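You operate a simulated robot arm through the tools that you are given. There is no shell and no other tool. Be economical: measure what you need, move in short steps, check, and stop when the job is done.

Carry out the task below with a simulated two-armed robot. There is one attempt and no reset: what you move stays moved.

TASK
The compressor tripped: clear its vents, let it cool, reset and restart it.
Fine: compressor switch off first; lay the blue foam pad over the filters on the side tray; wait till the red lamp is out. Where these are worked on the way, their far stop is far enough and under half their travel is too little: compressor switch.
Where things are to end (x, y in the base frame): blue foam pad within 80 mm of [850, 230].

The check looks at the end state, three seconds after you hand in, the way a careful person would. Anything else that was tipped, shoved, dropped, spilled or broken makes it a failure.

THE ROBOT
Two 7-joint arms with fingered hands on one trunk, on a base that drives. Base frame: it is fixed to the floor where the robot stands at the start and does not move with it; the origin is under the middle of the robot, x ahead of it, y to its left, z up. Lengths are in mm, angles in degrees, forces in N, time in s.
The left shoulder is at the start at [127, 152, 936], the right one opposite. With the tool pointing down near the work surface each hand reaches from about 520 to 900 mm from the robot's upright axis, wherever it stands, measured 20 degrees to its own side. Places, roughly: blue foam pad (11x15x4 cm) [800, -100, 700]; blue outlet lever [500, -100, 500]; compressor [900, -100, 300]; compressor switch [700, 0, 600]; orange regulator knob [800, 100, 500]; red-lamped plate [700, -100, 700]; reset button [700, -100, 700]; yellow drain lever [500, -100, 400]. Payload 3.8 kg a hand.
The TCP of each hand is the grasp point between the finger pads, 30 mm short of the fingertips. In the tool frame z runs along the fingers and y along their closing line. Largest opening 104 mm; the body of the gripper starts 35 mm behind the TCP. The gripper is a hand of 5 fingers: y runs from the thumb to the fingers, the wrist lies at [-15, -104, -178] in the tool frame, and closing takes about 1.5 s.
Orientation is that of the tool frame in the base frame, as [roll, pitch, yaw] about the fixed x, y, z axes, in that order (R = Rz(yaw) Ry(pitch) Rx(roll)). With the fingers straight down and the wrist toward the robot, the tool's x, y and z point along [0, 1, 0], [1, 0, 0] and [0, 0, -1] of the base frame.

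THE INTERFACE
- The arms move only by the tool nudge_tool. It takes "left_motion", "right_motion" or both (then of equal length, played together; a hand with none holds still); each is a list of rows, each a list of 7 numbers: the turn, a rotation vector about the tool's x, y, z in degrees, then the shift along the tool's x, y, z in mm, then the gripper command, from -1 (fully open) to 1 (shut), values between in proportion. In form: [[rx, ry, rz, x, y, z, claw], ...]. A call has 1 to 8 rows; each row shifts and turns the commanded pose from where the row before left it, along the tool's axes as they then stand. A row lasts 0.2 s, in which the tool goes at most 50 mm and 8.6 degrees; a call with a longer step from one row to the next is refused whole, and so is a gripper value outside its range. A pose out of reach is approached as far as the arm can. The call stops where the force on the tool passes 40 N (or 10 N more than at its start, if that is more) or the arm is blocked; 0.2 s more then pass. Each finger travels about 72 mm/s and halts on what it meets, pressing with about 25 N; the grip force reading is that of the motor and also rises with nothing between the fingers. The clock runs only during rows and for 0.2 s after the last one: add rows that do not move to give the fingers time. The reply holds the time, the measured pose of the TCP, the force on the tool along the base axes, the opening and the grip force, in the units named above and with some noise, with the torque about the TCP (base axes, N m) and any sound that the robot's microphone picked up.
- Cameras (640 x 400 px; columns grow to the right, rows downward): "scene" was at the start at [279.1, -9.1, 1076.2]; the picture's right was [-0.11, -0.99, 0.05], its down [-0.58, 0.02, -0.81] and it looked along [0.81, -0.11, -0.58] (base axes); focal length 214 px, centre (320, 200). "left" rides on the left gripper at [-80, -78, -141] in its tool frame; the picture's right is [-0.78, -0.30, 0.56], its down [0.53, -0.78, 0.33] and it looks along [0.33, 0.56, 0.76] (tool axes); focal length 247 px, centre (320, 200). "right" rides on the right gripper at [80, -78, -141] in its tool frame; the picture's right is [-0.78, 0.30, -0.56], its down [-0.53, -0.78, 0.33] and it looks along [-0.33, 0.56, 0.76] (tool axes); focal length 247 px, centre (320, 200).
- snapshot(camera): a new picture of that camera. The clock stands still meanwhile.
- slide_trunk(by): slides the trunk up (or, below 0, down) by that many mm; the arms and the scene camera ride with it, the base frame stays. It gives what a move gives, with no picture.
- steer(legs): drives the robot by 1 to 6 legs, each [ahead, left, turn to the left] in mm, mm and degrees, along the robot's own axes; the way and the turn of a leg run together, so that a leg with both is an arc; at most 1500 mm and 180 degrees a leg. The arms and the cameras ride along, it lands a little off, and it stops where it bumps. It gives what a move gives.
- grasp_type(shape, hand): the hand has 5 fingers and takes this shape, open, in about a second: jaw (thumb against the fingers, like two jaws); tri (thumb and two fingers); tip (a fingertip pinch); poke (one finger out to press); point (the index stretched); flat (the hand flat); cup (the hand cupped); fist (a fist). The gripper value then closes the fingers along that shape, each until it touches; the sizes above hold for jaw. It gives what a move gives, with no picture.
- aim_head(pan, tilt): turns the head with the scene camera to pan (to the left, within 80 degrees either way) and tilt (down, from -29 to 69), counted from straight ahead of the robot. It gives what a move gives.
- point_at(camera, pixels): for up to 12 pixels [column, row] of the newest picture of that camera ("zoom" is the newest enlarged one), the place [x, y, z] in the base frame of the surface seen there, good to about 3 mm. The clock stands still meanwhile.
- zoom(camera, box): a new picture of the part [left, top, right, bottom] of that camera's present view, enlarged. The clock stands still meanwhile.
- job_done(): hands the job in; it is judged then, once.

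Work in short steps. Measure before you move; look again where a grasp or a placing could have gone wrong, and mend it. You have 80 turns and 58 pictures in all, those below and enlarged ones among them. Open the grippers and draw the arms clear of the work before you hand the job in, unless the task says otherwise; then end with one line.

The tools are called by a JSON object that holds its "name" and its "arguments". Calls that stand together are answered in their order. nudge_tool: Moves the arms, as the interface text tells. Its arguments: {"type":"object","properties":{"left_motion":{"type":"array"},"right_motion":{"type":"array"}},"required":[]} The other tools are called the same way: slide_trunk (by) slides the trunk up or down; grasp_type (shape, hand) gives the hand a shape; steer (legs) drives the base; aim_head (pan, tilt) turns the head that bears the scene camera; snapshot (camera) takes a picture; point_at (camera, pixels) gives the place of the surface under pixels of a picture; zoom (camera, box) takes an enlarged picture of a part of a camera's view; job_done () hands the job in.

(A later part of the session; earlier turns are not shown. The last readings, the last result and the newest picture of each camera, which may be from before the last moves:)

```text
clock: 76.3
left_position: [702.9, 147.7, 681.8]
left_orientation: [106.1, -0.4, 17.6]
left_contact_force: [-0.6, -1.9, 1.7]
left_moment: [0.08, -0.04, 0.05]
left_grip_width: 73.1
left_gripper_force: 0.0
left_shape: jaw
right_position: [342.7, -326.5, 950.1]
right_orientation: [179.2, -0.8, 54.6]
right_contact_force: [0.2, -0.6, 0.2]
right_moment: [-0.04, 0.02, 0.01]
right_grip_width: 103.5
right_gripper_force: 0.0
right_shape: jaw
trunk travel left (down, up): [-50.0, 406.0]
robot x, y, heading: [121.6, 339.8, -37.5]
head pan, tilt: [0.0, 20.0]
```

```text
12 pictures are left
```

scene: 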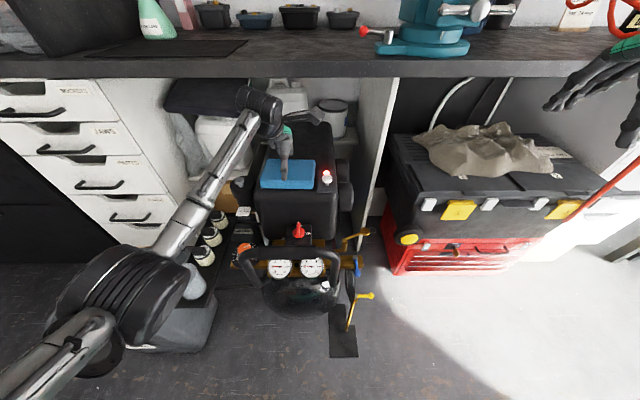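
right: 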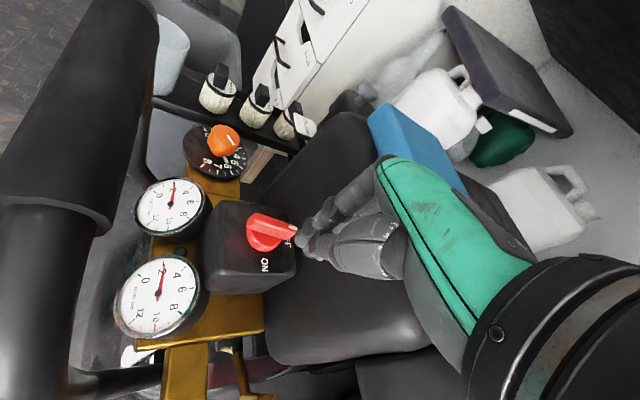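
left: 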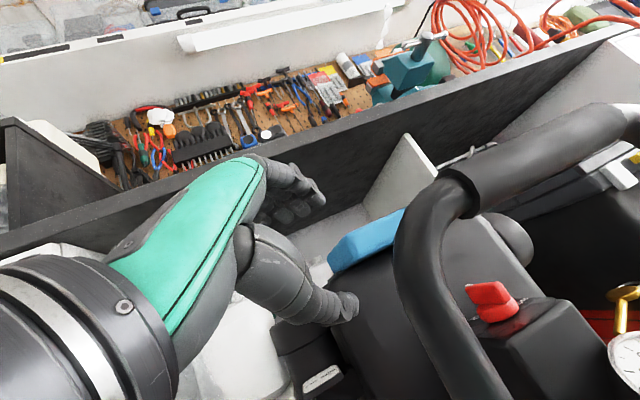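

The left gripper's camera would brush the handle bar on this line, so I yaw another 25° to approach more from the left, shift sideways, and look again.

{"name": "nudge_tool", "arguments": {"left_motion": [[0, 0, 0, 25, 0, 0, -0.4], [0, -8.05, 2.16, 12, 0, 0, -0.4], [0, -8.05, 2.16, 12, 0, 0, -0.4], [0, -8.05, 2.16, 0, 0, 0, -0.4], [0, 0, 0, 0, 0, 0, -0.4]]}}

{"name": "snapshot", "arguments": {"camera": "left"}}

```text
clock: 77.5
left_position: [749.5, 156.3, 680.3]
left_orientation: [105.4, 0.2, -7.5]
left_contact_force: [-0.3, -0.3, 0.3]
left_moment: [0.01, 0.01, -0.01]
left_grip_width: 72.8
left_gripper_force: 0.0
left_shape: jaw
right_position: [343.7, -327.6, 938.5]
right_orientation: [179.8, -1.0, 54.6]
right_contact_force: [0.0, -1.0, -0.7]
right_moment: [-0.03, 0.03, -0.01]
right_grip_width: 103.7
right_gripper_force: 0.0
right_shape: jaw
trunk travel left (down, up): [-50.0, 406.0]
robot x, y, heading: [117.7, 340.0, -37.7]
head pan, tilt: [0.0, 20.0]
```

```text
11 pictures are left
```

left: 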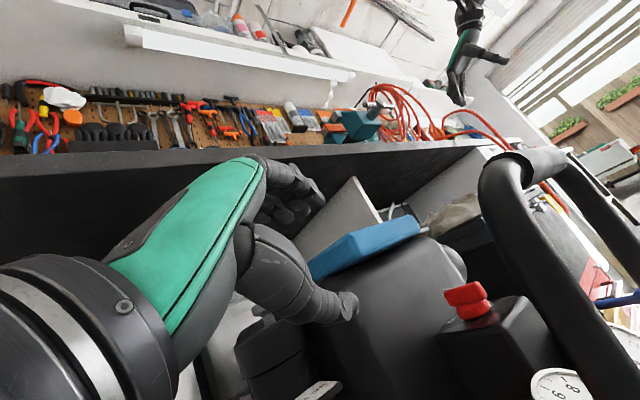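

Clear of the bar now. I measure the pad's near corner and edges in this view.

{"name": "point_at", "arguments": {"camera": "left", "pixels": [[313, 262], [318, 276], [352, 240], [360, 258], [356, 248], [417, 219], [419, 231], [330, 262], [370, 270], [345, 300]]}}

```text
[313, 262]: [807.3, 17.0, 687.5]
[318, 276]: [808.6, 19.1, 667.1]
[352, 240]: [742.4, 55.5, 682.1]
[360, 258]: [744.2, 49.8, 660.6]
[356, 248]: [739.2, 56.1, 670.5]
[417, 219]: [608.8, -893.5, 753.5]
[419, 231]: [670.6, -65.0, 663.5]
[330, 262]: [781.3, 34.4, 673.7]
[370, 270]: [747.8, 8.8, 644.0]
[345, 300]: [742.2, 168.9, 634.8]
```

The corner is at (740,56), z 657–692. I slide in about 100 mm so fingers pass above and the thumb below the corner, then close.

{"name": "nudge_tool", "arguments": {"left_motion": [[0, 0, 0, 2.2, 6.6, 24.6, -0.4], [0, 0, 0, 2.2, 6.6, 24.6, -0.4], [0, 0, 0, 2.2, 6.6, 24.6, -0.4], [0, 0, 0, 2.2, 6.6, 24.6, -0.4]]}}

{"name": "zoom", "arguments": {"camera": "left", "box": [220, 140, 460, 340]}}

```text
clock: 78.5
left_position: [744.3, 55.1, 679.8]
left_orientation: [105.4, 0.3, -7.6]
left_contact_force: [-1.1, -0.1, -0.3]
left_moment: [-0.01, 0.0, 0.01]
left_grip_width: 73.2
left_gripper_force: 0.1
left_shape: jaw
right_position: [343.7, -328.2, 939.3]
right_orientation: [179.8, -1.0, 54.6]
right_contact_force: [-0.4, 0.1, -0.2]
right_moment: [0.01, 0.0, 0.04]
right_grip_width: 103.6
right_gripper_force: 0.1
right_shape: jaw
trunk travel left (down, up): [-50.0, 406.0]
robot x, y, heading: [115.0, 342.8, -37.4]
head pan, tilt: [0.0, 20.0]
```

```text
2.00 times, centred on (340, 240) of left
```

zoom: 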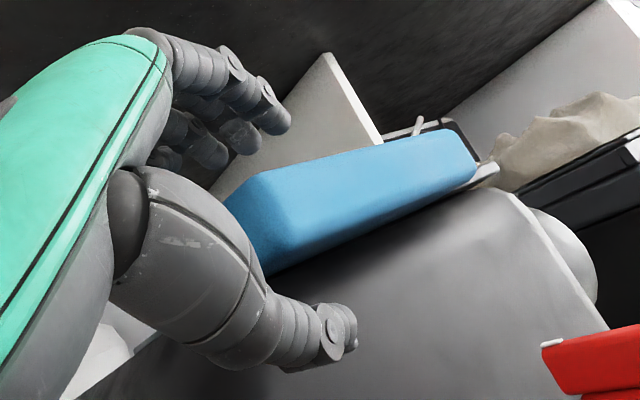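

Fingers are above and the thumb below the pad, no contact. I close.

{"name": "nudge_tool", "arguments": {"left_motion": [[0, 0, 0, 0, 0, 0, 0], [0, 0, 0, 0, 0, 0, 0.5], [0, 0, 0, 0, 0, 0, 1], [0, 0, 0, 0, 0, 0, 1], [0, 0, 0, 0, 0, 0, 1], [0, 0, 0, 0, 0, 0, 1]]}}

{"name": "zoom", "arguments": {"camera": "left", "box": [220, 140, 460, 340]}}

```text
clock: 79.9
left_position: [744.1, 54.6, 681.3]
left_orientation: [105.3, 0.2, -7.4]
left_contact_force: [1.0, -0.5, 1.9]
left_moment: [-0.25, -0.07, -0.02]
left_grip_width: 28.6
left_gripper_force: 25.2
left_shape: jaw
right_position: [344.5, -328.4, 939.9]
right_orientation: [179.8, -0.9, 54.7]
right_contact_force: [0.5, 0.2, 0.6]
right_moment: [-0.01, -0.01, 0.04]
right_grip_width: 104.1
right_gripper_force: 0.1
right_shape: jaw
trunk travel left (down, up): [-50.0, 406.0]
robot x, y, heading: [119.2, 342.1, -37.3]
head pan, tilt: [0.0, 20.0]
```

```text
2.00 times, centred on (340, 240) of left
```

zoom: 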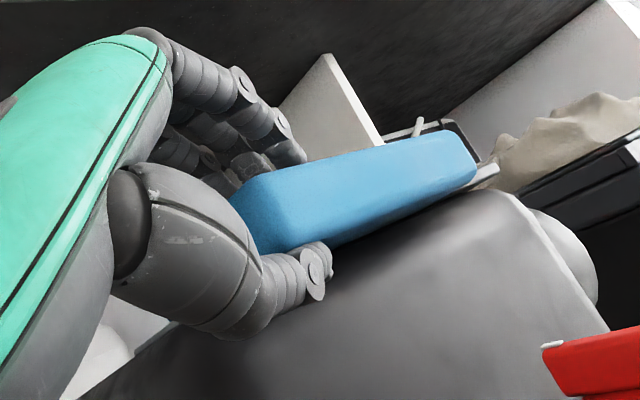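

Gripped (25 N, pad still level). I lift 60 mm gently.

{"name": "nudge_tool", "arguments": {"left_motion": [[0, 0, 0, 0, 9.7, -2.6, 1], [0, 0, 0, 0, 14.5, -3.9, 1], [0, 0, 0, 0, 17, -4.5, 1], [0, 0, 0, 0, 17, -4.5, 1], [0, 0, 0, 0, 0, 0, 1]]}}

{"name": "snapshot", "arguments": {"camera": "scene"}}

```text
clock: 81.1
left_position: [745.5, 54.9, 741.5]
left_orientation: [105.4, 0.3, -7.4]
left_contact_force: [-0.8, -0.3, -0.9]
left_moment: [0.08, -0.01, -0.02]
left_grip_width: 28.9
left_gripper_force: 25.3
left_shape: jaw
right_position: [343.4, -327.9, 939.5]
right_orientation: [179.7, -1.1, 54.6]
right_contact_force: [-0.5, -0.7, -0.1]
right_moment: [0.0, 0.01, -0.03]
right_grip_width: 103.6
right_gripper_force: 0.0
right_shape: jaw
trunk travel left (down, up): [-50.0, 406.0]
robot x, y, heading: [114.3, 342.6, -37.5]
head pan, tilt: [0.0, 20.0]
```

```text
8 pictures are left
```

scene: 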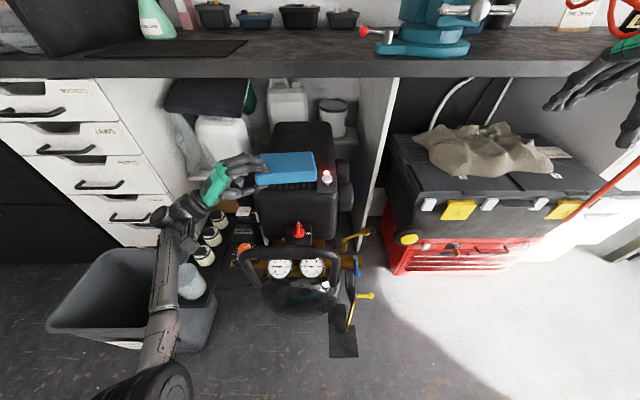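

The pad is held. I measure its pose in the hand from this picture.

{"name": "point_at", "arguments": {"camera": "scene", "pixels": [[262, 156], [262, 174], [310, 154], [313, 173], [285, 164], [262, 182], [313, 179], [298, 172], [275, 175], [305, 160]]}}

```text
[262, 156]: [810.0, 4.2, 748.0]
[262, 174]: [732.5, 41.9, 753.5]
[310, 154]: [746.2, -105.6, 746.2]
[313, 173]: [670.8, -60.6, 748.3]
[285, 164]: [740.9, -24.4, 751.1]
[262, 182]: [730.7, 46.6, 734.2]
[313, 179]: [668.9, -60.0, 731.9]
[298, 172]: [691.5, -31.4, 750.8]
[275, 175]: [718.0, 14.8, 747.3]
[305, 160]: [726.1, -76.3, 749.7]
```

The pad is level, its centre about 90 mm beyond the TCP (base -y). I carry it at this height so its centre comes over (844,219), between the two near filters.

{"name": "nudge_tool", "arguments": {"left_motion": [[0, 0, 0, 8, -8.6, -32, 1], [0, 0, 0, 8, -8.6, -32, 1], [0, 0, 0, 8, -8.6, -32, 1], [0, 0, 0, 8, -8.6, -32, 1], [0, 0, 0, 8, -8.6, -32, 1], [0, 0, 0, 8, -8.6, -32, 1], [0, 0, 0, 8, -8.6, -32, 1], [0, 0, 0, 8, -8.6, -32, 1]]}}

{"name": "nudge_tool", "arguments": {"left_motion": [[0, 0, 0, 0, -33, 8.9, 1], [0, 0, 0, 0, -33, 8.9, 1], [0, 0, 0, 0, -33, 8.9, 1], [0, 0, 0, 0, -20, 5.4, 1], [0, 0, 0, 0, 0, 0, 1]]}}

{"name": "snapshot", "arguments": {"camera": "scene"}}

```text
clock: 82.9
left_position: [843.0, 310.1, 740.4]
left_orientation: [105.3, 0.3, -7.4]
left_contact_force: [-0.8, -0.5, -1.2]
left_moment: [0.02, 0.0, -0.01]
left_grip_width: 29.4
left_gripper_force: 24.7
left_shape: jaw
right_position: [343.7, -328.5, 939.6]
right_orientation: [179.8, -0.9, 54.6]
right_contact_force: [0.0, 0.6, -1.0]
right_moment: [0.0, 0.04, 0.03]
right_grip_width: 103.7
right_gripper_force: 0.0
right_shape: jaw
trunk travel left (down, up): [-50.0, 406.0]
robot x, y, heading: [117.3, 342.7, -37.5]
head pan, tilt: [0.0, 20.0]
```

```text
clock: 84.1
left_position: [822.3, 316.1, 638.9]
left_orientation: [105.3, 0.2, -7.3]
left_contact_force: [0.0, -0.9, -0.5]
left_moment: [0.05, 0.05, 0.0]
left_grip_width: 29.0
left_gripper_force: 25.0
left_shape: jaw
left hand out of reach, approached as far as the arm can: row 3, 4
right_position: [344.0, -327.7, 939.8]
right_orientation: [179.8, -1.0, 54.6]
right_contact_force: [-0.3, 0.2, 0.1]
right_moment: [0.0, 0.06, -0.03]
right_grip_width: 103.8
right_gripper_force: 0.1
right_shape: jaw
trunk travel left (down, up): [-50.0, 406.0]
robot x, y, heading: [119.1, 343.1, -37.4]
head pan, tilt: [0.0, 20.0]
```

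```text
7 pictures are left
```

scene: 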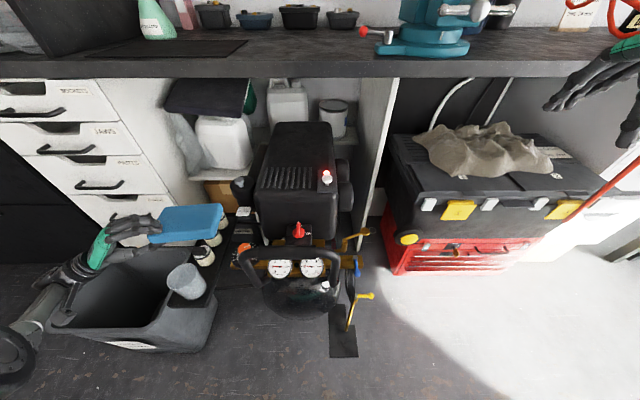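

The arm can't go lower here. I drive the base 200 mm left, so the hand can come back toward the robot's middle where it reaches lower; the pad stays clear above everything.

{"name": "steer", "arguments": {"legs": [[0, 200, 0]]}}

```text
clock: 85.7
left_position: [945.0, 474.8, 638.2]
left_orientation: [105.3, 0.3, -7.4]
left_contact_force: [-0.1, -0.7, -0.6]
left_moment: [0.07, 0.06, -0.04]
left_grip_width: 28.7
left_gripper_force: 24.8
left_shape: jaw
right_position: [466.0, -168.2, 940.3]
right_orientation: [179.8, -1.0, 54.6]
right_contact_force: [0.8, 0.4, -0.3]
right_moment: [-0.03, -0.01, -0.02]
right_grip_width: 103.7
right_gripper_force: 0.1
right_shape: jaw
trunk travel left (down, up): [-50.0, 406.0]
robot x, y, heading: [238.6, 504.0, -37.4]
head pan, tilt: [0.0, 20.0]
```

I bring the hand back so the pad centre is over (844,219) and lower to hover about 20 mm above the filter caps.

{"name": "nudge_tool", "arguments": {"left_motion": [[0, 0, 0, -13.1, 7.7, 28.5, 1], [0, 0, 0, -13.1, 7.7, 28.5, 1], [0, 0, 0, -13.1, 7.7, 28.5, 1], [0, 0, 0, -13.1, 7.7, 28.5, 1], [0, 0, 0, -13.1, 7.7, 28.5, 1], [0, 0, 0, -13, 7.7, 28.5, 1]]}}

{"name": "nudge_tool", "arguments": {"left_motion": [[0, 0, 0, 0, -20, 5.4, 1], [0, 0, 0, 0, -20, 5.4, 1], [0, 0, 0, 0, -20, 5.4, 1], [0, 0, 0, 0, 0, 0, 1]]}}

```text
clock: 87.1
left_position: [842.3, 309.2, 640.7]
left_orientation: [105.2, 0.3, -7.3]
left_contact_force: [0.5, 0.1, -0.2]
left_moment: [0.03, 0.0, -0.02]
left_grip_width: 28.8
left_gripper_force: 25.3
left_shape: jaw
right_position: [465.5, -169.1, 939.6]
right_orientation: [179.7, -1.0, 54.6]
right_contact_force: [-0.2, 0.6, 0.5]
right_moment: [0.0, 0.02, 0.0]
right_grip_width: 103.7
right_gripper_force: 0.0
right_shape: jaw
trunk travel left (down, up): [-50.0, 406.0]
robot x, y, heading: [236.7, 498.7, -37.2]
head pan, tilt: [0.0, 20.0]
```

```text
clock: 88.1
left_position: [841.4, 309.2, 576.4]
left_orientation: [105.4, 0.2, -7.3]
left_contact_force: [1.2, 0.9, -0.6]
left_moment: [0.04, -0.02, 0.01]
left_grip_width: 29.0
left_gripper_force: 25.2
left_shape: jaw
right_position: [464.7, -169.5, 939.9]
right_orientation: [179.6, -1.0, 54.6]
right_contact_force: [-0.5, -0.8, 0.2]
right_moment: [-0.01, 0.02, 0.02]
right_grip_width: 103.5
right_gripper_force: 0.0
right_shape: jaw
trunk travel left (down, up): [-50.0, 406.0]
robot x, y, heading: [236.7, 495.1, -37.2]
head pan, tilt: [0.0, 20.0]
```

Reached without limits. I check the pad over the filters before lowering.

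{"name": "snapshot", "arguments": {"camera": "scene"}}

```text
6 pictures are left
```

scene: 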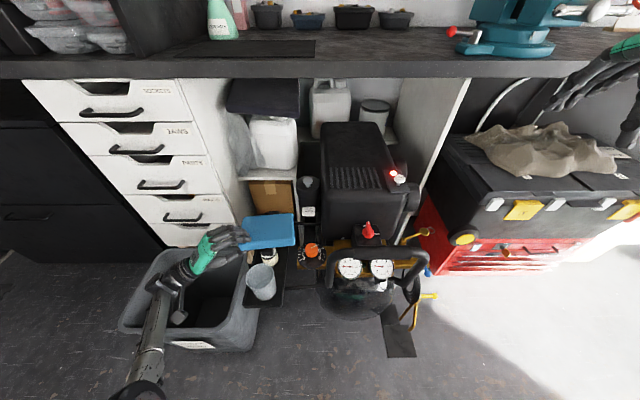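

{"name": "point_at", "arguments": {"camera": "scene", "pixels": [[248, 218], [290, 214], [293, 240], [250, 243], [270, 228], [250, 249], [293, 245], [272, 258], [253, 258], [261, 268]]}}

```text
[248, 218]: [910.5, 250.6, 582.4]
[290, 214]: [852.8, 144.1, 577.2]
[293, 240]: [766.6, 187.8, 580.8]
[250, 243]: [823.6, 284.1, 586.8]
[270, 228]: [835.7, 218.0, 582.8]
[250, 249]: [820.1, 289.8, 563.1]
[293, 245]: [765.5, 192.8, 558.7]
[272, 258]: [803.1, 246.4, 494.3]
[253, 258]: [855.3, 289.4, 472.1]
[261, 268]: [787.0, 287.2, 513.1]
```

Pad centre is about (838,216), bottom ≈545, clear of the cup. I nudge +5 in x and lower in small steps until it touches.

{"name": "nudge_tool", "arguments": {"left_motion": [[0, 0, 0, 5, -6, 1.6, 1], [0, 0, 0, 0, -6, 1.6, 1], [0, 0, 0, 0, -3, 0.8, 1], [0, 0, 0, 0, -2, 0.5, 1], [0, 0, 0, 0, 0, 0, 1]]}}

```text
clock: 89.3
left_position: [847.0, 307.8, 558.5]
left_orientation: [105.2, 0.2, -7.3]
left_contact_force: [0.2, -0.2, 0.6]
left_moment: [0.03, -0.04, 0.0]
left_grip_width: 28.8
left_gripper_force: 24.7
left_shape: jaw
right_position: [465.5, -169.1, 940.3]
right_orientation: [179.7, -1.0, 54.6]
right_contact_force: [0.1, -0.1, 0.6]
right_moment: [-0.02, -0.01, -0.02]
right_grip_width: 103.7
right_gripper_force: 0.0
right_shape: jaw
trunk travel left (down, up): [-50.0, 406.0]
robot x, y, heading: [240.4, 500.2, -37.6]
head pan, tilt: [0.0, 20.0]
```

No contact yet; I lower a few more mm, watching force and moment.

{"name": "nudge_tool", "arguments": {"left_motion": [[0, 0, 0, 0, -2, 0.5, 1], [0, 0, 0, 0, -2, 0.5, 1], [0, 0, 0, 0, 0, 0, 1]]}}

{"name": "nudge_tool", "arguments": {"left_motion": [[0, 0, 0, 0, -2, 0.5, 1], [0, 0, 0, 0, 0, 0, 1]]}}

```text
clock: 90.1
left_position: [847.8, 308.9, 553.5]
left_orientation: [105.3, 0.3, -7.3]
left_contact_force: [0.0, 0.0, -0.6]
left_moment: [0.0, -0.02, -0.04]
left_grip_width: 29.0
left_gripper_force: 25.1
left_shape: jaw
right_position: [464.5, -169.8, 940.1]
right_orientation: [179.7, -1.1, 54.6]
right_contact_force: [1.0, 0.4, -0.4]
right_moment: [0.0, -0.03, 0.02]
right_grip_width: 104.0
right_gripper_force: 0.0
right_shape: jaw
trunk travel left (down, up): [-50.0, 406.0]
robot x, y, heading: [239.0, 500.1, -37.3]
head pan, tilt: [0.0, 20.0]
```

```text
clock: 90.7
left_position: [847.9, 308.5, 552.7]
left_orientation: [105.3, 0.2, -7.3]
left_contact_force: [-1.1, 1.0, 0.8]
left_moment: [-0.13, -0.05, 0.01]
left_grip_width: 28.9
left_gripper_force: 25.2
left_shape: jaw
right_position: [465.9, -169.4, 940.0]
right_orientation: [179.8, -1.0, 54.6]
right_contact_force: [0.0, 0.0, 0.7]
right_moment: [0.01, 0.02, 0.02]
right_grip_width: 103.7
right_gripper_force: 0.1
right_shape: jaw
trunk travel left (down, up): [-50.0, 406.0]
robot x, y, heading: [236.3, 501.3, -37.2]
head pan, tilt: [0.0, 20.0]
```

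The moment shows light contact starting. I lower 1.5 mm more, open, and withdraw straight back along the fingers' horizontal direction.

{"name": "nudge_tool", "arguments": {"left_motion": [[0, 0, 0, 0, -1.5, 0.4, 1], [0, 0, 0, 0, 0, 0, 0.6], [0, 0, 0, 0, 0, 0, 0.2], [0, 0, 0, 0, 0, 0, -0.2], [0, 0, 0, 0, 0, 0, -0.2], [0, 0, 0, 0, 0, 0, -0.2]]}}

{"name": "nudge_tool", "arguments": {"left_motion": [[0, 0, 0, 0, -4, -15, -0.2], [0, 0, 0, 0, -7, -25, -0.2], [0, 0, 0, 0, -10, -35, -0.2], [0, 0, 0, 0, -10, -35, -0.2], [0, 0, 0, 0, 40, -20, -0.2], [0, 0, 0, 0, 40, -20, -0.2], [0, 0, 0, 0, 40, -10, -0.2]]}}

{"name": "snapshot", "arguments": {"camera": "scene"}}

```text
clock: 92.1
left_position: [847.6, 308.7, 551.4]
left_orientation: [105.3, 0.3, -7.4]
left_contact_force: [-0.2, 0.3, 0.5]
left_moment: [0.01, -0.01, -0.03]
left_grip_width: 61.9
left_gripper_force: 0.0
left_shape: jaw
right_position: [465.4, -170.5, 940.2]
right_orientation: [179.6, -1.0, 54.6]
right_contact_force: [0.1, -0.5, 0.6]
right_moment: [0.01, -0.01, 0.0]
right_grip_width: 103.7
right_gripper_force: 0.0
right_shape: jaw
trunk travel left (down, up): [-50.0, 406.0]
robot x, y, heading: [239.3, 502.4, -37.4]
head pan, tilt: [0.0, 20.0]
```

```text
clock: 93.7
left_position: [865.4, 439.3, 681.4]
left_orientation: [105.4, 0.3, -7.3]
left_contact_force: [0.8, 0.2, 0.1]
left_moment: [0.0, -0.02, -0.02]
left_grip_width: 62.1
left_gripper_force: 0.0
left_shape: jaw
right_position: [463.9, -170.7, 941.3]
right_orientation: [179.7, -1.0, 54.6]
right_contact_force: [0.1, 0.1, 0.1]
right_moment: [0.0, -0.03, 0.01]
right_grip_width: 103.9
right_gripper_force: 0.1
right_shape: jaw
trunk travel left (down, up): [-50.0, 406.0]
robot x, y, heading: [237.0, 499.6, -37.4]
head pan, tilt: [0.0, 20.0]
```

```text
5 pictures are left
```

scene: 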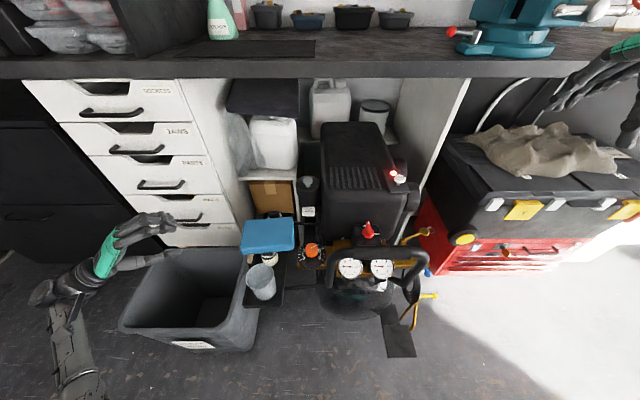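

The pad rests on the filters. I verify it is level and measure the button again from this picture; the lamp is still red.

{"name": "point_at", "arguments": {"camera": "scene", "pixels": [[248, 222], [288, 220], [290, 242], [248, 246], [270, 233], [401, 179], [400, 177], [402, 181], [393, 173], [369, 226], [368, 234], [370, 238]]}}

{"name": "grasp_type", "arguments": {"hand": "right", "shape": "poke"}}

```text
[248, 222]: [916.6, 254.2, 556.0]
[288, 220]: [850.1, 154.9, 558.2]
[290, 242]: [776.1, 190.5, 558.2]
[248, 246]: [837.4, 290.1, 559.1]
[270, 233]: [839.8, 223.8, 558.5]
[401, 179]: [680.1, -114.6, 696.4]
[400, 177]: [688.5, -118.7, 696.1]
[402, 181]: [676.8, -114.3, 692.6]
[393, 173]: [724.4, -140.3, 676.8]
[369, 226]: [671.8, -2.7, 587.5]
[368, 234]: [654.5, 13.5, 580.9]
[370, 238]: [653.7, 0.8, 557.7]
```

```text
clock: 94.6
left_position: [865.4, 438.5, 681.5]
left_orientation: [105.3, 0.2, -7.1]
left_contact_force: [0.0, 0.7, 0.1]
left_moment: [-0.04, 0.0, -0.01]
left_grip_width: 62.1
left_gripper_force: 0.0
left_shape: jaw
right_position: [465.9, -170.0, 940.7]
right_orientation: [179.8, -1.0, 54.7]
right_contact_force: [0.3, 0.6, -0.9]
right_moment: [0.01, -0.01, 0.01]
right_grip_width: 0.2
right_gripper_force: 0.1
right_shape: poke
trunk travel left (down, up): [-50.0, 406.0]
robot x, y, heading: [240.8, 498.1, -37.5]
head pan, tilt: [0.0, 20.0]
```

The pad is level at z 558, centre about (845,222). While the unit cools I yaw the right hand (poke) to about 88° and bring it above the reset button, without pressing.

{"name": "nudge_tool", "arguments": {"right_motion": [[0, 0, -8.3, 0, 0, 0, -1], [0, 0, -8.3, 0, 0, 0, -1], [0, 0, -8.3, 0, 0, 0, -1], [0, 0, -8.3, 0, 0, 0, -1], [0, 0, 0, 10, 15, 0, -1]]}}

{"name": "nudge_tool", "arguments": {"right_motion": [[0, 0, 0, 8.4, 33, 25, -1], [0, 0, 0, 8.4, 33, 25, -1], [0, 0, 0, 8.4, 33, 25, -1], [0, 0, 0, 8.4, 33, 25, -1], [0, 0, 0, 8.4, 33, 25, -1], [0, 0, 0, 8.4, 33, 25, -1]]}}

```text
clock: 95.8
left_position: [865.7, 438.8, 681.3]
left_orientation: [105.2, 0.3, -7.3]
left_contact_force: [-0.4, -1.0, 0.5]
left_moment: [-0.01, -0.01, 0.02]
left_grip_width: 62.3
left_gripper_force: 0.1
left_shape: jaw
right_position: [479.7, -159.4, 942.1]
right_orientation: [179.2, -0.6, 87.9]
right_contact_force: [0.1, 0.0, -0.1]
right_moment: [-0.01, 0.0, 0.0]
right_grip_width: 0.0
right_gripper_force: 0.0
right_shape: poke
trunk travel left (down, up): [-50.0, 406.0]
robot x, y, heading: [240.4, 501.3, -37.3]
head pan, tilt: [0.0, 20.0]
```

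```text
clock: 97.2
left_position: [866.5, 438.5, 679.6]
left_orientation: [105.2, 0.3, -7.2]
left_contact_force: [-0.5, 0.1, -0.6]
left_moment: [-0.03, 0.03, -0.03]
left_grip_width: 62.1
left_gripper_force: 0.0
left_shape: jaw
right_position: [684.6, -113.1, 794.4]
right_orientation: [179.3, -0.7, 87.8]
right_contact_force: [0.5, -1.3, -0.4]
right_moment: [-0.01, 0.04, -0.02]
right_grip_width: 0.1
right_gripper_force: 0.0
right_shape: poke
trunk travel left (down, up): [-50.0, 406.0]
robot x, y, heading: [241.9, 503.7, -37.5]
head pan, tilt: [0.0, 20.0]
```

The poke finger is above the button (tip z≈764). I let time pass, then look at the lamp.

{"name": "nudge_tool", "arguments": {"right_motion": [[0, 0, 0, 0, 0, 5, -1], [0, 0, 0, 0, 0, 0, -1], [0, 0, 0, 0, 0, 0, -1], [0, 0, 0, 0, 0, 0, -1], [0, 0, 0, 0, 0, 0, -1], [0, 0, 0, 0, 0, 0, -1], [0, 0, 0, 0, 0, 0, -1], [0, 0, 0, 0, 0, 0, -1]]}}

{"name": "nudge_tool", "arguments": {"right_motion": [[0, 0, 0, 0, 0, 0, -1], [0, 0, 0, 0, 0, 0, -1], [0, 0, 0, 0, 0, 0, -1], [0, 0, 0, 0, 0, 0, -1], [0, 0, 0, 0, 0, 0, -1], [0, 0, 0, 0, 0, 0, -1], [0, 0, 0, 0, 0, 0, -1], [0, 0, 0, 0, 0, 0, -1]]}}

{"name": "nudge_tool", "arguments": {"right_motion": [[0, 0, 0, 0, 0, 0, -1], [0, 0, 0, 0, 0, 0, -1], [0, 0, 0, 0, 0, 0, -1], [0, 0, 0, 0, 0, 0, -1], [0, 0, 0, 0, 0, 0, -1], [0, 0, 0, 0, 0, 0, -1], [0, 0, 0, 0, 0, 0, -1], [0, 0, 0, 0, 0, 0, -1]]}}

{"name": "nudge_tool", "arguments": {"right_motion": [[0, 0, 0, 0, 0, 0, -1], [0, 0, 0, 0, 0, 0, -1], [0, 0, 0, 0, 0, 0, -1], [0, 0, 0, 0, 0, 0, -1], [0, 0, 0, 0, 0, 0, -1], [0, 0, 0, 0, 0, 0, -1], [0, 0, 0, 0, 0, 0, -1], [0, 0, 0, 0, 0, 0, -1]]}}

{"name": "nudge_tool", "arguments": {"right_motion": [[0, 0, 0, 0, 0, 0, -1], [0, 0, 0, 0, 0, 0, -1], [0, 0, 0, 0, 0, 0, -1], [0, 0, 0, 0, 0, 0, -1], [0, 0, 0, 0, 0, 0, -1], [0, 0, 0, 0, 0, 0, -1], [0, 0, 0, 0, 0, 0, -1], [0, 0, 0, 0, 0, 0, -1]]}}

{"name": "nudge_tool", "arguments": {"right_motion": [[0, 0, 0, 0, 0, 0, -1], [0, 0, 0, 0, 0, 0, -1], [0, 0, 0, 0, 0, 0, -1], [0, 0, 0, 0, 0, 0, -1], [0, 0, 0, 0, 0, 0, -1], [0, 0, 0, 0, 0, 0, -1], [0, 0, 0, 0, 0, 0, -1], [0, 0, 0, 0, 0, 0, -1]]}}

{"name": "nudge_tool", "arguments": {"right_motion": [[0, 0, 0, 0, 0, 0, -1], [0, 0, 0, 0, 0, 0, -1], [0, 0, 0, 0, 0, 0, -1], [0, 0, 0, 0, 0, 0, -1], [0, 0, 0, 0, 0, 0, -1], [0, 0, 0, 0, 0, 0, -1], [0, 0, 0, 0, 0, 0, -1], [0, 0, 0, 0, 0, 0, -1]]}}

{"name": "nudge_tool", "arguments": {"right_motion": [[0, 0, 0, 0, 0, 0, -1], [0, 0, 0, 0, 0, 0, -1], [0, 0, 0, 0, 0, 0, -1], [0, 0, 0, 0, 0, 0, -1], [0, 0, 0, 0, 0, 0, -1], [0, 0, 0, 0, 0, 0, -1], [0, 0, 0, 0, 0, 0, -1], [0, 0, 0, 0, 0, 0, -1]]}}

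{"name": "snapshot", "arguments": {"camera": "right"}}

```text
clock: 99.0
left_position: [865.8, 437.9, 680.8]
left_orientation: [105.3, 0.2, -7.3]
left_contact_force: [0.6, -0.3, 0.4]
left_moment: [0.03, 0.03, 0.0]
left_grip_width: 62.1
left_gripper_force: 0.1
left_shape: jaw
right_position: [683.3, -114.5, 790.9]
right_orientation: [179.1, -0.7, 87.7]
right_contact_force: [-1.4, 0.7, 0.2]
right_moment: [-0.02, -0.02, 0.02]
right_grip_width: 0.0
right_gripper_force: 0.1
right_shape: poke
trunk travel left (down, up): [-50.0, 406.0]
robot x, y, heading: [240.4, 499.7, -37.6]
head pan, tilt: [0.0, 20.0]
```

```text
clock: 100.8
left_position: [866.3, 438.4, 680.4]
left_orientation: [105.2, 0.3, -7.5]
left_contact_force: [-0.6, 0.4, 0.3]
left_moment: [0.01, 0.0, 0.0]
left_grip_width: 62.0
left_gripper_force: 0.0
left_shape: jaw
right_position: [683.4, -115.3, 789.5]
right_orientation: [179.2, -0.7, 87.8]
right_contact_force: [-0.4, -0.1, -0.3]
right_moment: [-0.01, 0.0, 0.02]
right_grip_width: 0.0
right_gripper_force: 0.1
right_shape: poke
trunk travel left (down, up): [-50.0, 406.0]
robot x, y, heading: [233.0, 498.0, -37.3]
head pan, tilt: [0.0, 20.0]
```

```text
clock: 102.6
left_position: [865.8, 439.4, 680.6]
left_orientation: [105.3, 0.3, -7.4]
left_contact_force: [0.6, -0.6, -0.8]
left_moment: [-0.03, 0.01, -0.01]
left_grip_width: 62.2
left_gripper_force: 0.0
left_shape: jaw
right_position: [683.7, -114.5, 790.7]
right_orientation: [179.2, -0.7, 87.8]
right_contact_force: [0.7, -0.4, -0.1]
right_moment: [-0.01, -0.01, 0.0]
right_grip_width: 0.0
right_gripper_force: 0.0
right_shape: poke
trunk travel left (down, up): [-50.0, 406.0]
robot x, y, heading: [237.6, 501.4, -37.5]
head pan, tilt: [0.0, 20.0]
```

```text
clock: 104.4
left_position: [866.0, 438.6, 681.3]
left_orientation: [105.3, 0.2, -7.1]
left_contact_force: [0.3, -0.1, -0.7]
left_moment: [0.01, 0.02, 0.02]
left_grip_width: 62.1
left_gripper_force: 0.0
left_shape: jaw
right_position: [683.6, -114.8, 789.8]
right_orientation: [179.3, -0.7, 87.8]
right_contact_force: [0.7, 0.5, 0.3]
right_moment: [-0.01, 0.02, 0.02]
right_grip_width: 0.0
right_gripper_force: 0.0
right_shape: poke
trunk travel left (down, up): [-50.0, 406.0]
robot x, y, heading: [238.9, 498.4, -37.1]
head pan, tilt: [0.0, 20.0]
```

```text
clock: 106.2
left_position: [866.1, 439.2, 680.5]
left_orientation: [105.3, 0.3, -7.4]
left_contact_force: [0.4, 0.3, -0.1]
left_moment: [-0.01, -0.01, -0.02]
left_grip_width: 62.0
left_gripper_force: 0.1
left_shape: jaw
right_position: [683.7, -115.8, 790.0]
right_orientation: [179.2, -0.7, 87.9]
right_contact_force: [0.3, 0.2, 0.5]
right_moment: [0.0, 0.01, 0.01]
right_grip_width: 0.1
right_gripper_force: 0.1
right_shape: poke
trunk travel left (down, up): [-50.0, 406.0]
robot x, y, heading: [240.0, 498.1, -37.6]
head pan, tilt: [0.0, 20.0]
```

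```text
clock: 108.0
left_position: [866.6, 440.6, 679.4]
left_orientation: [105.3, 0.3, -7.4]
left_contact_force: [0.6, 1.1, -0.3]
left_moment: [0.0, -0.04, 0.01]
left_grip_width: 62.3
left_gripper_force: 0.1
left_shape: jaw
right_position: [684.4, -115.7, 790.2]
right_orientation: [179.2, -0.7, 87.8]
right_contact_force: [0.5, 0.9, -0.2]
right_moment: [-0.02, -0.01, 0.0]
right_grip_width: 0.0
right_gripper_force: 0.0
right_shape: poke
trunk travel left (down, up): [-50.0, 406.0]
robot x, y, heading: [240.4, 502.2, -37.3]
head pan, tilt: [0.0, 20.0]
```

```text
clock: 109.8
left_position: [866.0, 438.9, 681.2]
left_orientation: [105.4, 0.2, -7.2]
left_contact_force: [-0.1, 0.8, 0.4]
left_moment: [-0.01, 0.03, 0.01]
left_grip_width: 62.1
left_gripper_force: 0.1
left_shape: jaw
right_position: [684.1, -114.3, 788.9]
right_orientation: [179.2, -0.7, 87.8]
right_contact_force: [-0.5, -0.3, -0.6]
right_moment: [0.03, -0.01, -0.02]
right_grip_width: 0.0
right_gripper_force: 0.0
right_shape: poke
trunk travel left (down, up): [-50.0, 406.0]
robot x, y, heading: [237.4, 502.5, -37.5]
head pan, tilt: [0.0, 20.0]
```

```text
clock: 111.6
left_position: [865.3, 440.1, 680.0]
left_orientation: [105.2, 0.3, -7.3]
left_contact_force: [0.3, 0.7, 0.2]
left_moment: [-0.01, 0.0, 0.0]
left_grip_width: 62.3
left_gripper_force: 0.1
left_shape: jaw
right_position: [682.7, -114.0, 790.6]
right_orientation: [179.1, -0.8, 87.7]
right_contact_force: [0.1, 0.2, -0.4]
right_moment: [0.03, -0.02, -0.01]
right_grip_width: 0.1
right_gripper_force: 0.0
right_shape: poke
trunk travel left (down, up): [-50.0, 406.0]
robot x, y, heading: [235.9, 498.4, -37.2]
head pan, tilt: [0.0, 20.0]
```

```text
4 pictures are left
```

right: 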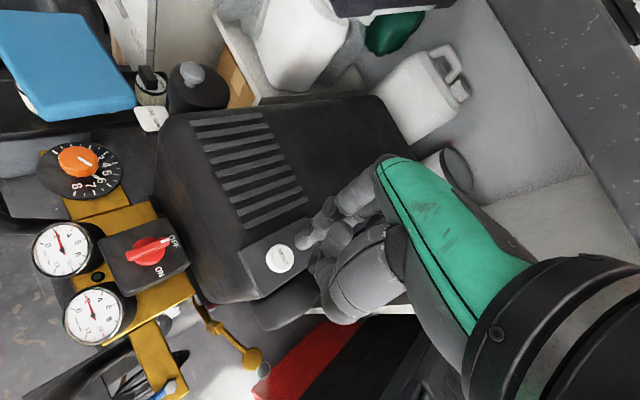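

No red glow is visible, but the fingertip (305,240) may hide the lamp itself. I shift the hand 50 mm to the right, wait a little more, and take an enlarged look.

{"name": "nudge_tool", "arguments": {"right_motion": [[0, 0, 0, -20, -15, -5, -1], [0, 0, 0, -21, -14, 0, -1], [0, 0, 0, 0, 0, 0, -1], [0, 0, 0, 0, 0, 0, -1], [0, 0, 0, 0, 0, 0, -1], [0, 0, 0, 0, 0, 0, -1], [0, 0, 0, 0, 0, 0, -1], [0, 0, 0, 0, 0, 0, -1]]}}

{"name": "nudge_tool", "arguments": {"right_motion": [[0, 0, 0, 0, 0, 0, -1], [0, 0, 0, 0, 0, 0, -1], [0, 0, 0, 0, 0, 0, -1], [0, 0, 0, 0, 0, 0, -1], [0, 0, 0, 0, 0, 0, -1], [0, 0, 0, 0, 0, 0, -1], [0, 0, 0, 0, 0, 0, -1], [0, 0, 0, 0, 0, 0, -1]]}}

{"name": "nudge_tool", "arguments": {"right_motion": [[0, 0, 0, 0, 0, 0, -1], [0, 0, 0, 0, 0, 0, -1], [0, 0, 0, 0, 0, 0, -1], [0, 0, 0, 0, 0, 0, -1], [0, 0, 0, 0, 0, 0, -1], [0, 0, 0, 0, 0, 0, -1], [0, 0, 0, 0, 0, 0, -1], [0, 0, 0, 0, 0, 0, -1]]}}

{"name": "zoom", "arguments": {"camera": "right", "box": [90, 130, 350, 300]}}

```text
clock: 113.4
left_position: [866.0, 439.3, 681.3]
left_orientation: [105.4, 0.2, -7.3]
left_contact_force: [-0.1, -0.1, 0.1]
left_moment: [0.0, 0.0, 0.04]
left_grip_width: 62.0
left_gripper_force: 0.1
left_shape: jaw
right_position: [652.0, -155.0, 794.4]
right_orientation: [179.2, -0.7, 87.8]
right_contact_force: [-0.2, 0.6, -0.8]
right_moment: [-0.02, -0.02, 0.04]
right_grip_width: 0.0
right_gripper_force: 0.1
right_shape: poke
trunk travel left (down, up): [-50.0, 406.0]
robot x, y, heading: [238.7, 504.0, -37.3]
head pan, tilt: [0.0, 20.0]
```

```text
clock: 115.2
left_position: [865.8, 440.5, 680.9]
left_orientation: [105.3, 0.2, -7.2]
left_contact_force: [-0.7, -0.4, -0.6]
left_moment: [0.0, 0.03, -0.02]
left_grip_width: 62.0
left_gripper_force: 0.1
left_shape: jaw
right_position: [651.9, -154.0, 794.1]
right_orientation: [179.2, -0.7, 87.8]
right_contact_force: [0.1, 0.1, 0.1]
right_moment: [0.02, 0.0, 0.0]
right_grip_width: 0.0
right_gripper_force: 0.0
right_shape: poke
trunk travel left (down, up): [-50.0, 406.0]
robot x, y, heading: [241.5, 500.7, -37.5]
head pan, tilt: [0.0, 20.0]
```

```text
clock: 117.0
left_position: [865.6, 440.7, 681.1]
left_orientation: [105.3, 0.3, -7.2]
left_contact_force: [0.7, 0.3, 0.1]
left_moment: [-0.01, 0.0, 0.0]
left_grip_width: 62.2
left_gripper_force: 0.0
left_shape: jaw
right_position: [652.4, -154.7, 795.5]
right_orientation: [179.2, -0.7, 87.7]
right_contact_force: [0.5, -0.1, 0.8]
right_moment: [0.01, 0.01, 0.0]
right_grip_width: 0.3
right_gripper_force: 0.1
right_shape: poke
trunk travel left (down, up): [-50.0, 406.0]
robot x, y, heading: [237.9, 499.7, -37.3]
head pan, tilt: [0.0, 20.0]
```

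```text
2.35 times, centred on (220, 215) of right
```

zoom: 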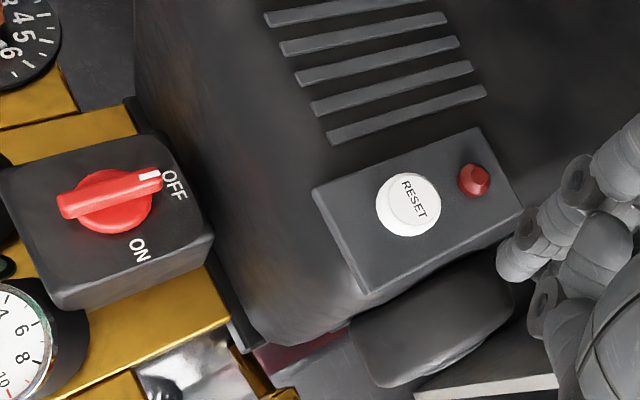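

The lamp is dark and the switch points at OFF. I measure the button's centre and the switch bar from this view.

{"name": "point_at", "arguments": {"camera": "zoom", "pixels": [[410, 203], [385, 200], [435, 210], [408, 180], [405, 228], [150, 176], [110, 190], [70, 205], [172, 185], [139, 250], [330, 200], [474, 180]]}}

```text
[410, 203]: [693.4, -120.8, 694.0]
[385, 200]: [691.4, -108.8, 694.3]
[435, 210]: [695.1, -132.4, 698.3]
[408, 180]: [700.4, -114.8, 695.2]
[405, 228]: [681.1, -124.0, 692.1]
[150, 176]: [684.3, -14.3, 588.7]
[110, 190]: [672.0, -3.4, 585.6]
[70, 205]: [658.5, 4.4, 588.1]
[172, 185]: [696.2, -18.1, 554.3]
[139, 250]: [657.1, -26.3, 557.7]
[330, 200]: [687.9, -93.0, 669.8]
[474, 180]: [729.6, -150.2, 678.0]
```

Button centre ≈ (690,-119), top z≈695. I move over it and lower to just above.

{"name": "nudge_tool", "arguments": {"right_motion": [[0, 0, 0, 18.5, 18.5, 0, -1], [0, 0, 0, 18.3, 18.2, 0, -1], [0, 0, 0, 0, 0, 30, -1], [0, 0, 0, 0, 0, 25, -1], [0, 0, 0, 0, 0, 0, -1]]}}

{"name": "nudge_tool", "arguments": {"right_motion": [[0, 0, 0, 0, 0, 5, -1], [0, 0, 0, 0, 0, 5, -1], [0, 0, 0, 0, 0, 5, -1], [0, 0, 0, 0, 0, 4, -1], [0, 0, 0, 0, 0, 0, -1]]}}

```text
clock: 118.2
left_position: [866.1, 440.5, 680.8]
left_orientation: [105.3, 0.2, -7.1]
left_contact_force: [-0.1, 0.4, -0.2]
left_moment: [-0.04, -0.02, -0.03]
left_grip_width: 62.2
left_gripper_force: 0.1
left_shape: jaw
right_position: [692.2, -118.8, 740.5]
right_orientation: [179.2, -0.8, 87.9]
right_contact_force: [-0.5, -0.7, -0.4]
right_moment: [0.01, -0.01, 0.0]
right_grip_width: 0.0
right_gripper_force: 0.1
right_shape: poke
trunk travel left (down, up): [-50.0, 406.0]
robot x, y, heading: [239.2, 498.8, -37.6]
head pan, tilt: [0.0, 20.0]
```

```text
clock: 119.4
left_position: [865.5, 439.6, 680.7]
left_orientation: [105.3, 0.2, -7.2]
left_contact_force: [0.1, 0.0, -0.4]
left_moment: [-0.01, 0.0, 0.03]
left_grip_width: 62.2
left_gripper_force: 0.0
left_shape: jaw
right_position: [690.7, -119.2, 719.7]
right_orientation: [179.2, -0.6, 87.8]
right_contact_force: [0.6, 0.3, 2.2]
right_moment: [-0.01, -0.02, 0.01]
right_grip_width: 0.2
right_gripper_force: 0.1
right_shape: poke
trunk travel left (down, up): [-50.0, 406.0]
robot x, y, heading: [235.9, 499.5, -37.2]
head pan, tilt: [0.0, 20.0]
```

Light contact (2 N) on the button. I press further, until the force rises firmly or it clicks, then release.

{"name": "nudge_tool", "arguments": {"right_motion": [[0, 0, 0, 0, 0, 3, -1], [0, 0, 0, 0, 0, 3, -1], [0, 0, 0, 0, 0, 3, -1], [0, 0, 0, 0, 0, 0, -1]]}}

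```text
clock: 120.4
left_position: [865.9, 438.6, 681.3]
left_orientation: [105.2, 0.2, -7.2]
left_contact_force: [-0.6, 0.2, -0.6]
left_moment: [-0.01, 0.0, 0.01]
left_grip_width: 62.3
left_gripper_force: 0.0
left_shape: jaw
right_position: [692.0, -118.9, 711.4]
right_orientation: [179.2, -0.6, 87.8]
right_contact_force: [0.8, 1.5, 3.7]
right_moment: [-0.04, -0.03, 0.02]
right_grip_width: 0.0
right_gripper_force: 0.0
right_shape: poke
trunk travel left (down, up): [-50.0, 406.0]
robot x, y, heading: [237.7, 500.0, -37.3]
head pan, tilt: [0.0, 20.0]
heard: click
```

Click heard: the reset took. I raise the right hand, tuck the left arm up, and drive 240 mm left so the right hand can work the switch at all needed yaws.

{"name": "nudge_tool", "arguments": {"right_motion": [[0, 0, 0, 0, 0, -30, -1], [0, 0, 0, 0, 0, -40, -1], [0, 0, 0, 0, -20, -30, -1], [0, 0, 0, 0, 0, 0, -1], [0, 0, 0, 0, 0, 0, -1]], "left_motion": [[0, 0, 0, -13, 25, 16, -0.2], [0, 0, 0, -13, 25, 16, -0.2], [0, 0, 0, -13, 25, 16, -0.2], [0, 0, 0, -13, 25, 16, -0.2], [0, 0, 0, -13, 25, 16, -0.2]]}}

{"name": "steer", "arguments": {"legs": [[0, 240, 0]]}}

{"name": "grasp_type", "arguments": {"hand": "right", "shape": "tri"}}

```text
clock: 121.6
left_position: [787.7, 337.0, 787.3]
left_orientation: [105.1, -0.5, -7.1]
left_contact_force: [0.2, 0.2, 0.4]
left_moment: [0.0, 0.01, -0.02]
left_grip_width: 62.2
left_gripper_force: 0.0
left_shape: jaw
right_position: [670.1, -120.3, 812.9]
right_orientation: [179.1, -0.5, 87.9]
right_contact_force: [0.5, -0.3, 0.0]
right_moment: [-0.01, 0.03, 0.01]
right_grip_width: 0.0
right_gripper_force: 0.1
right_shape: poke
trunk travel left (down, up): [-50.0, 406.0]
robot x, y, heading: [239.3, 504.1, -37.3]
head pan, tilt: [0.0, 20.0]
```

```text
clock: 123.4
left_position: [933.8, 529.2, 783.7]
left_orientation: [105.2, -0.5, -6.9]
left_contact_force: [-0.2, 0.3, 0.3]
left_moment: [0.02, -0.04, 0.0]
left_grip_width: 62.2
left_gripper_force: 0.0
left_shape: jaw
right_position: [818.5, 72.2, 810.1]
right_orientation: [179.2, -0.6, 88.1]
right_contact_force: [-0.1, -0.5, -0.5]
right_moment: [0.0, -0.02, -0.02]
right_grip_width: 0.0
right_gripper_force: 0.0
right_shape: poke
trunk travel left (down, up): [-50.0, 406.0]
robot x, y, heading: [385.7, 691.5, -37.1]
head pan, tilt: [0.0, 20.0]
```

```text
clock: 124.3
left_position: [933.9, 529.4, 784.6]
left_orientation: [105.2, -0.6, -7.0]
left_contact_force: [-0.6, -1.1, -0.6]
left_moment: [0.02, 0.03, 0.0]
left_grip_width: 62.1
left_gripper_force: 0.1
left_shape: jaw
right_position: [818.1, 71.3, 809.7]
right_orientation: [179.2, -0.6, 88.0]
right_contact_force: [0.6, -0.5, 0.1]
right_moment: [-0.01, -0.01, 0.0]
right_grip_width: 103.9
right_gripper_force: 0.1
right_shape: tri
trunk travel left (down, up): [-50.0, 406.0]
robot x, y, heading: [387.5, 694.0, -36.8]
head pan, tilt: [0.0, 20.0]
```

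I bring the right hand over the switch, tilt it 11° and yaw to about 129° to align with the bar's OFF position.

{"name": "nudge_tool", "arguments": {"right_motion": [[0, 0, 0, -21, -36.8, 0, 0.2], [0, 0, 0, -21, -36.8, 0, 0.2], [0, 0, 0, -21, -36.8, 5, 0.2], [0, 0, 0, -21, -36.8, 5, 0.2], [-5.5, 0, 0, 0, 0, 0, 0.2], [-5.5, 0, 0, 0, 0, 0, 0.2]]}}

{"name": "nudge_tool", "arguments": {"right_motion": [[0, 1.6, -8.2, 0, 0, 0, 0.2], [0, 1.6, -8.2, 0, 0, 0, 0.2], [0, 1.6, -8.2, 0, 0, 0, 0.2], [0, 1.6, -8.2, 0, 0, 0, 0.2], [0, 1.6, -8.2, 0, 0, 0, 0.2], [0, 0, 0, 0, -7, 36, 0.2], [0, 0, 0, 0, -7, 36, 0.2]]}}

```text
clock: 125.7
left_position: [933.4, 530.9, 784.1]
left_orientation: [105.4, -0.6, -7.1]
left_contact_force: [0.0, -1.4, -0.8]
left_moment: [-0.05, 0.02, -0.03]
left_grip_width: 62.3
left_gripper_force: 0.0
left_shape: jaw
right_position: [668.0, -8.2, 796.7]
right_orientation: [168.1, -0.6, 88.0]
right_contact_force: [-0.7, 0.1, 0.8]
right_moment: [-0.01, -0.01, 0.03]
right_grip_width: 42.0
right_gripper_force: 0.0
right_shape: tri
trunk travel left (down, up): [-50.0, 406.0]
robot x, y, heading: [381.4, 693.0, -37.0]
head pan, tilt: [0.0, 20.0]
```

```text
clock: 127.3
left_position: [934.6, 528.9, 784.0]
left_orientation: [105.2, -0.5, -7.1]
left_contact_force: [0.8, -0.6, 0.9]
left_moment: [-0.01, 0.01, -0.01]
left_grip_width: 62.1
left_gripper_force: 0.1
left_shape: jaw
right_position: [668.2, -6.6, 722.4]
right_orientation: [167.8, 0.1, 129.8]
right_contact_force: [-0.2, 0.6, -0.5]
right_moment: [-0.01, -0.04, -0.02]
right_grip_width: 41.8
right_gripper_force: 0.0
right_shape: tri
trunk travel left (down, up): [-50.0, 406.0]
robot x, y, heading: [382.8, 688.1, -37.1]
head pan, tilt: [0.0, 20.0]
```

Aligned at (668,-7), yaw 130. I descend to z≈594 and close on the bar.

{"name": "nudge_tool", "arguments": {"right_motion": [[0, 0, 0, 0, -6.7, 31.3, 0.2], [0, 0, 0, 0, -6.7, 31.3, 0.2], [0, 0, 0, 0, -6.7, 31.3, 0.2], [0, 0, 0, 0, -6.7, 31.3, 0.2]]}}

{"name": "nudge_tool", "arguments": {"right_motion": [[0, 0, 0, 0, 0, 0, 0.6], [0, 0, 0, 0, 0, 0, 1], [0, 0, 0, 0, 0, 0, 1], [0, 0, 0, 0, 0, 0, 1]]}}

```text
clock: 128.3
left_position: [933.3, 530.9, 786.5]
left_orientation: [105.1, -0.6, -7.1]
left_contact_force: [0.1, -0.5, 0.7]
left_moment: [-0.02, -0.01, -0.02]
left_grip_width: 62.2
left_gripper_force: 0.1
left_shape: jaw
right_position: [665.6, -1.8, 598.4]
right_orientation: [168.2, 0.2, 129.9]
right_contact_force: [-11.1, 9.6, 3.3]
right_moment: [-0.71, -0.84, -0.05]
right_grip_width: 41.8
right_gripper_force: 0.0
right_shape: tri
right hand out of reach, approached as far as the arm can: row 4
trunk travel left (down, up): [-50.0, 406.0]
robot x, y, heading: [386.7, 691.4, -37.3]
head pan, tilt: [0.0, 20.0]
```

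```text
clock: 129.3
left_position: [932.9, 530.0, 786.4]
left_orientation: [105.1, -0.7, -7.1]
left_contact_force: [0.0, 0.2, -0.7]
left_moment: [0.02, -0.02, -0.01]
left_grip_width: 62.0
left_gripper_force: 0.1
left_shape: jaw
right_position: [665.7, -2.0, 598.6]
right_orientation: [168.1, 0.2, 129.7]
right_contact_force: [-18.2, 12.2, 4.0]
right_moment: [-0.8, 0.08, 0.05]
right_grip_width: 12.4
right_gripper_force: 25.4
right_shape: tri
trunk travel left (down, up): [-50.0, 406.0]
robot x, y, heading: [384.5, 691.4, -37.2]
head pan, tilt: [0.0, 20.0]
```

Gripped (12.4 mm), with the hand leaning lightly on the compressor; turning clockwise moves it away. I rotate clockwise 33° first.

{"name": "nudge_tool", "arguments": {"right_motion": [[0, -1.6, 8.2, 0.6, -1, 0, 1], [0, -1.6, 8.2, 0.6, -1, 0, 1], [0, -1.6, 8.2, 0.6, 0, 0, 1], [0, -1.6, 8.2, 0.6, 0, 0, 1]]}}

{"name": "nudge_tool", "arguments": {"right_motion": [[0, -1.6, 8.2, 0.6, 0, 0, 1], [0, -1.6, 8.2, 0.6, 0, 0, 1], [0, -1.6, 8.2, 0.6, 0, 0, 1], [0, -1.6, 8.2, 0.6, 0, 0, 1]]}}

```text
clock: 130.3
left_position: [933.2, 531.0, 784.1]
left_orientation: [105.1, -0.6, -7.0]
left_contact_force: [-0.5, -0.7, 0.2]
left_moment: [0.0, 0.0, 0.03]
left_grip_width: 62.1
left_gripper_force: 0.0
left_shape: jaw
right_position: [664.8, 1.0, 599.2]
right_orientation: [167.9, -0.6, 96.4]
right_contact_force: [-0.5, 8.2, 5.1]
right_moment: [0.09, 0.33, 0.05]
right_grip_width: 12.0
right_gripper_force: 25.3
right_shape: tri
trunk travel left (down, up): [-50.0, 406.0]
robot x, y, heading: [386.3, 689.7, -37.2]
head pan, tilt: [0.0, 20.0]
```

```text
clock: 131.3
left_position: [934.1, 531.3, 783.9]
left_orientation: [105.2, -0.5, -7.1]
left_contact_force: [0.1, -0.1, 1.0]
left_moment: [-0.03, -0.01, 0.02]
left_grip_width: 62.2
left_gripper_force: 0.0
left_shape: jaw
right_position: [667.2, 1.8, 599.0]
right_orientation: [168.3, -0.9, 63.2]
right_contact_force: [12.1, 8.6, 1.9]
right_moment: [0.24, -0.11, 0.11]
right_grip_width: 11.7
right_gripper_force: 24.4
right_shape: tri
trunk travel left (down, up): [-50.0, 406.0]
robot x, y, heading: [383.9, 691.0, -37.4]
head pan, tilt: [0.0, 20.0]
5 turns are left
```

I turn the remaining 25° to the ON stop, open, rise, and check.

{"name": "nudge_tool", "arguments": {"right_motion": [[0, -1.6, 8.2, 0.6, 0, 0, 1], [0, -1.6, 8.2, 0.6, 0, 0, 1], [0, -1.6, 8.2, 0.6, 0, 0, 1], [0, -0.8, 4.1, 0, 0, 0, 1]]}}

{"name": "nudge_tool", "arguments": {"right_motion": [[0, 0, 0, 0, 0, 0, 0.5], [0, 0, 0, 0, 0, 0, 0.1], [0, 0, 0, 0, 0, 0, 0.1], [0, 0, 0, 0, 5, -25, 0.1], [0, 0, 0, 0, 8, -40, 0.1], [0, 0, 0, 0, 8, -40, 0.1], [0, 0, 0, 0, 8, -40, 0.1], [0, 0, 0, -30, -20, -20, 0.1]]}}

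{"name": "snapshot", "arguments": {"camera": "right"}}

```text
clock: 132.3
left_position: [936.1, 529.1, 783.1]
left_orientation: [105.1, -0.5, -7.0]
left_contact_force: [-0.1, 0.3, 0.3]
left_moment: [-0.05, -0.03, -0.03]
left_grip_width: 62.4
left_gripper_force: 0.0
left_shape: jaw
right_position: [668.7, 4.2, 599.4]
right_orientation: [168.7, -1.3, 34.0]
right_contact_force: [22.6, 4.6, 1.8]
right_moment: [0.17, -0.43, 0.19]
right_grip_width: 11.3
right_gripper_force: 24.6
right_shape: tri
trunk travel left (down, up): [-50.0, 406.0]
robot x, y, heading: [380.4, 686.5, -36.9]
head pan, tilt: [0.0, 20.0]
```

```text
clock: 134.1
left_position: [933.1, 529.8, 785.5]
left_orientation: [105.2, -0.7, -7.0]
left_contact_force: [-0.7, -0.7, -0.4]
left_moment: [-0.01, 0.01, 0.02]
left_grip_width: 61.9
left_gripper_force: 0.2
left_shape: jaw
right_position: [624.3, 4.8, 758.4]
right_orientation: [169.1, -1.1, 33.8]
right_contact_force: [-0.1, -0.2, -0.3]
right_moment: [0.01, 0.01, -0.02]
right_grip_width: 46.5
right_gripper_force: 0.0
right_shape: tri
trunk travel left (down, up): [-50.0, 406.0]
robot x, y, heading: [380.5, 690.7, -37.0]
head pan, tilt: [0.0, 20.0]
```

```text
2 pictures are left
4 turns are left
```

right: 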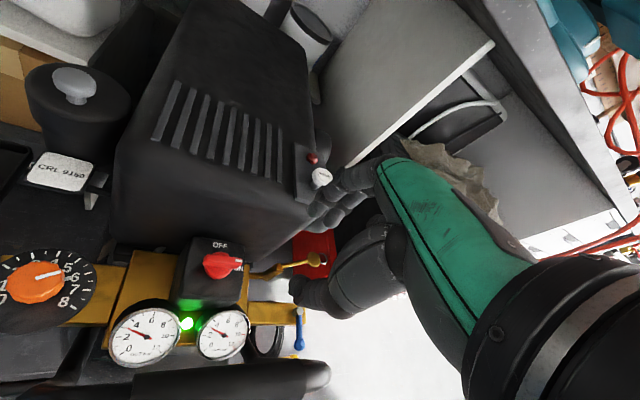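

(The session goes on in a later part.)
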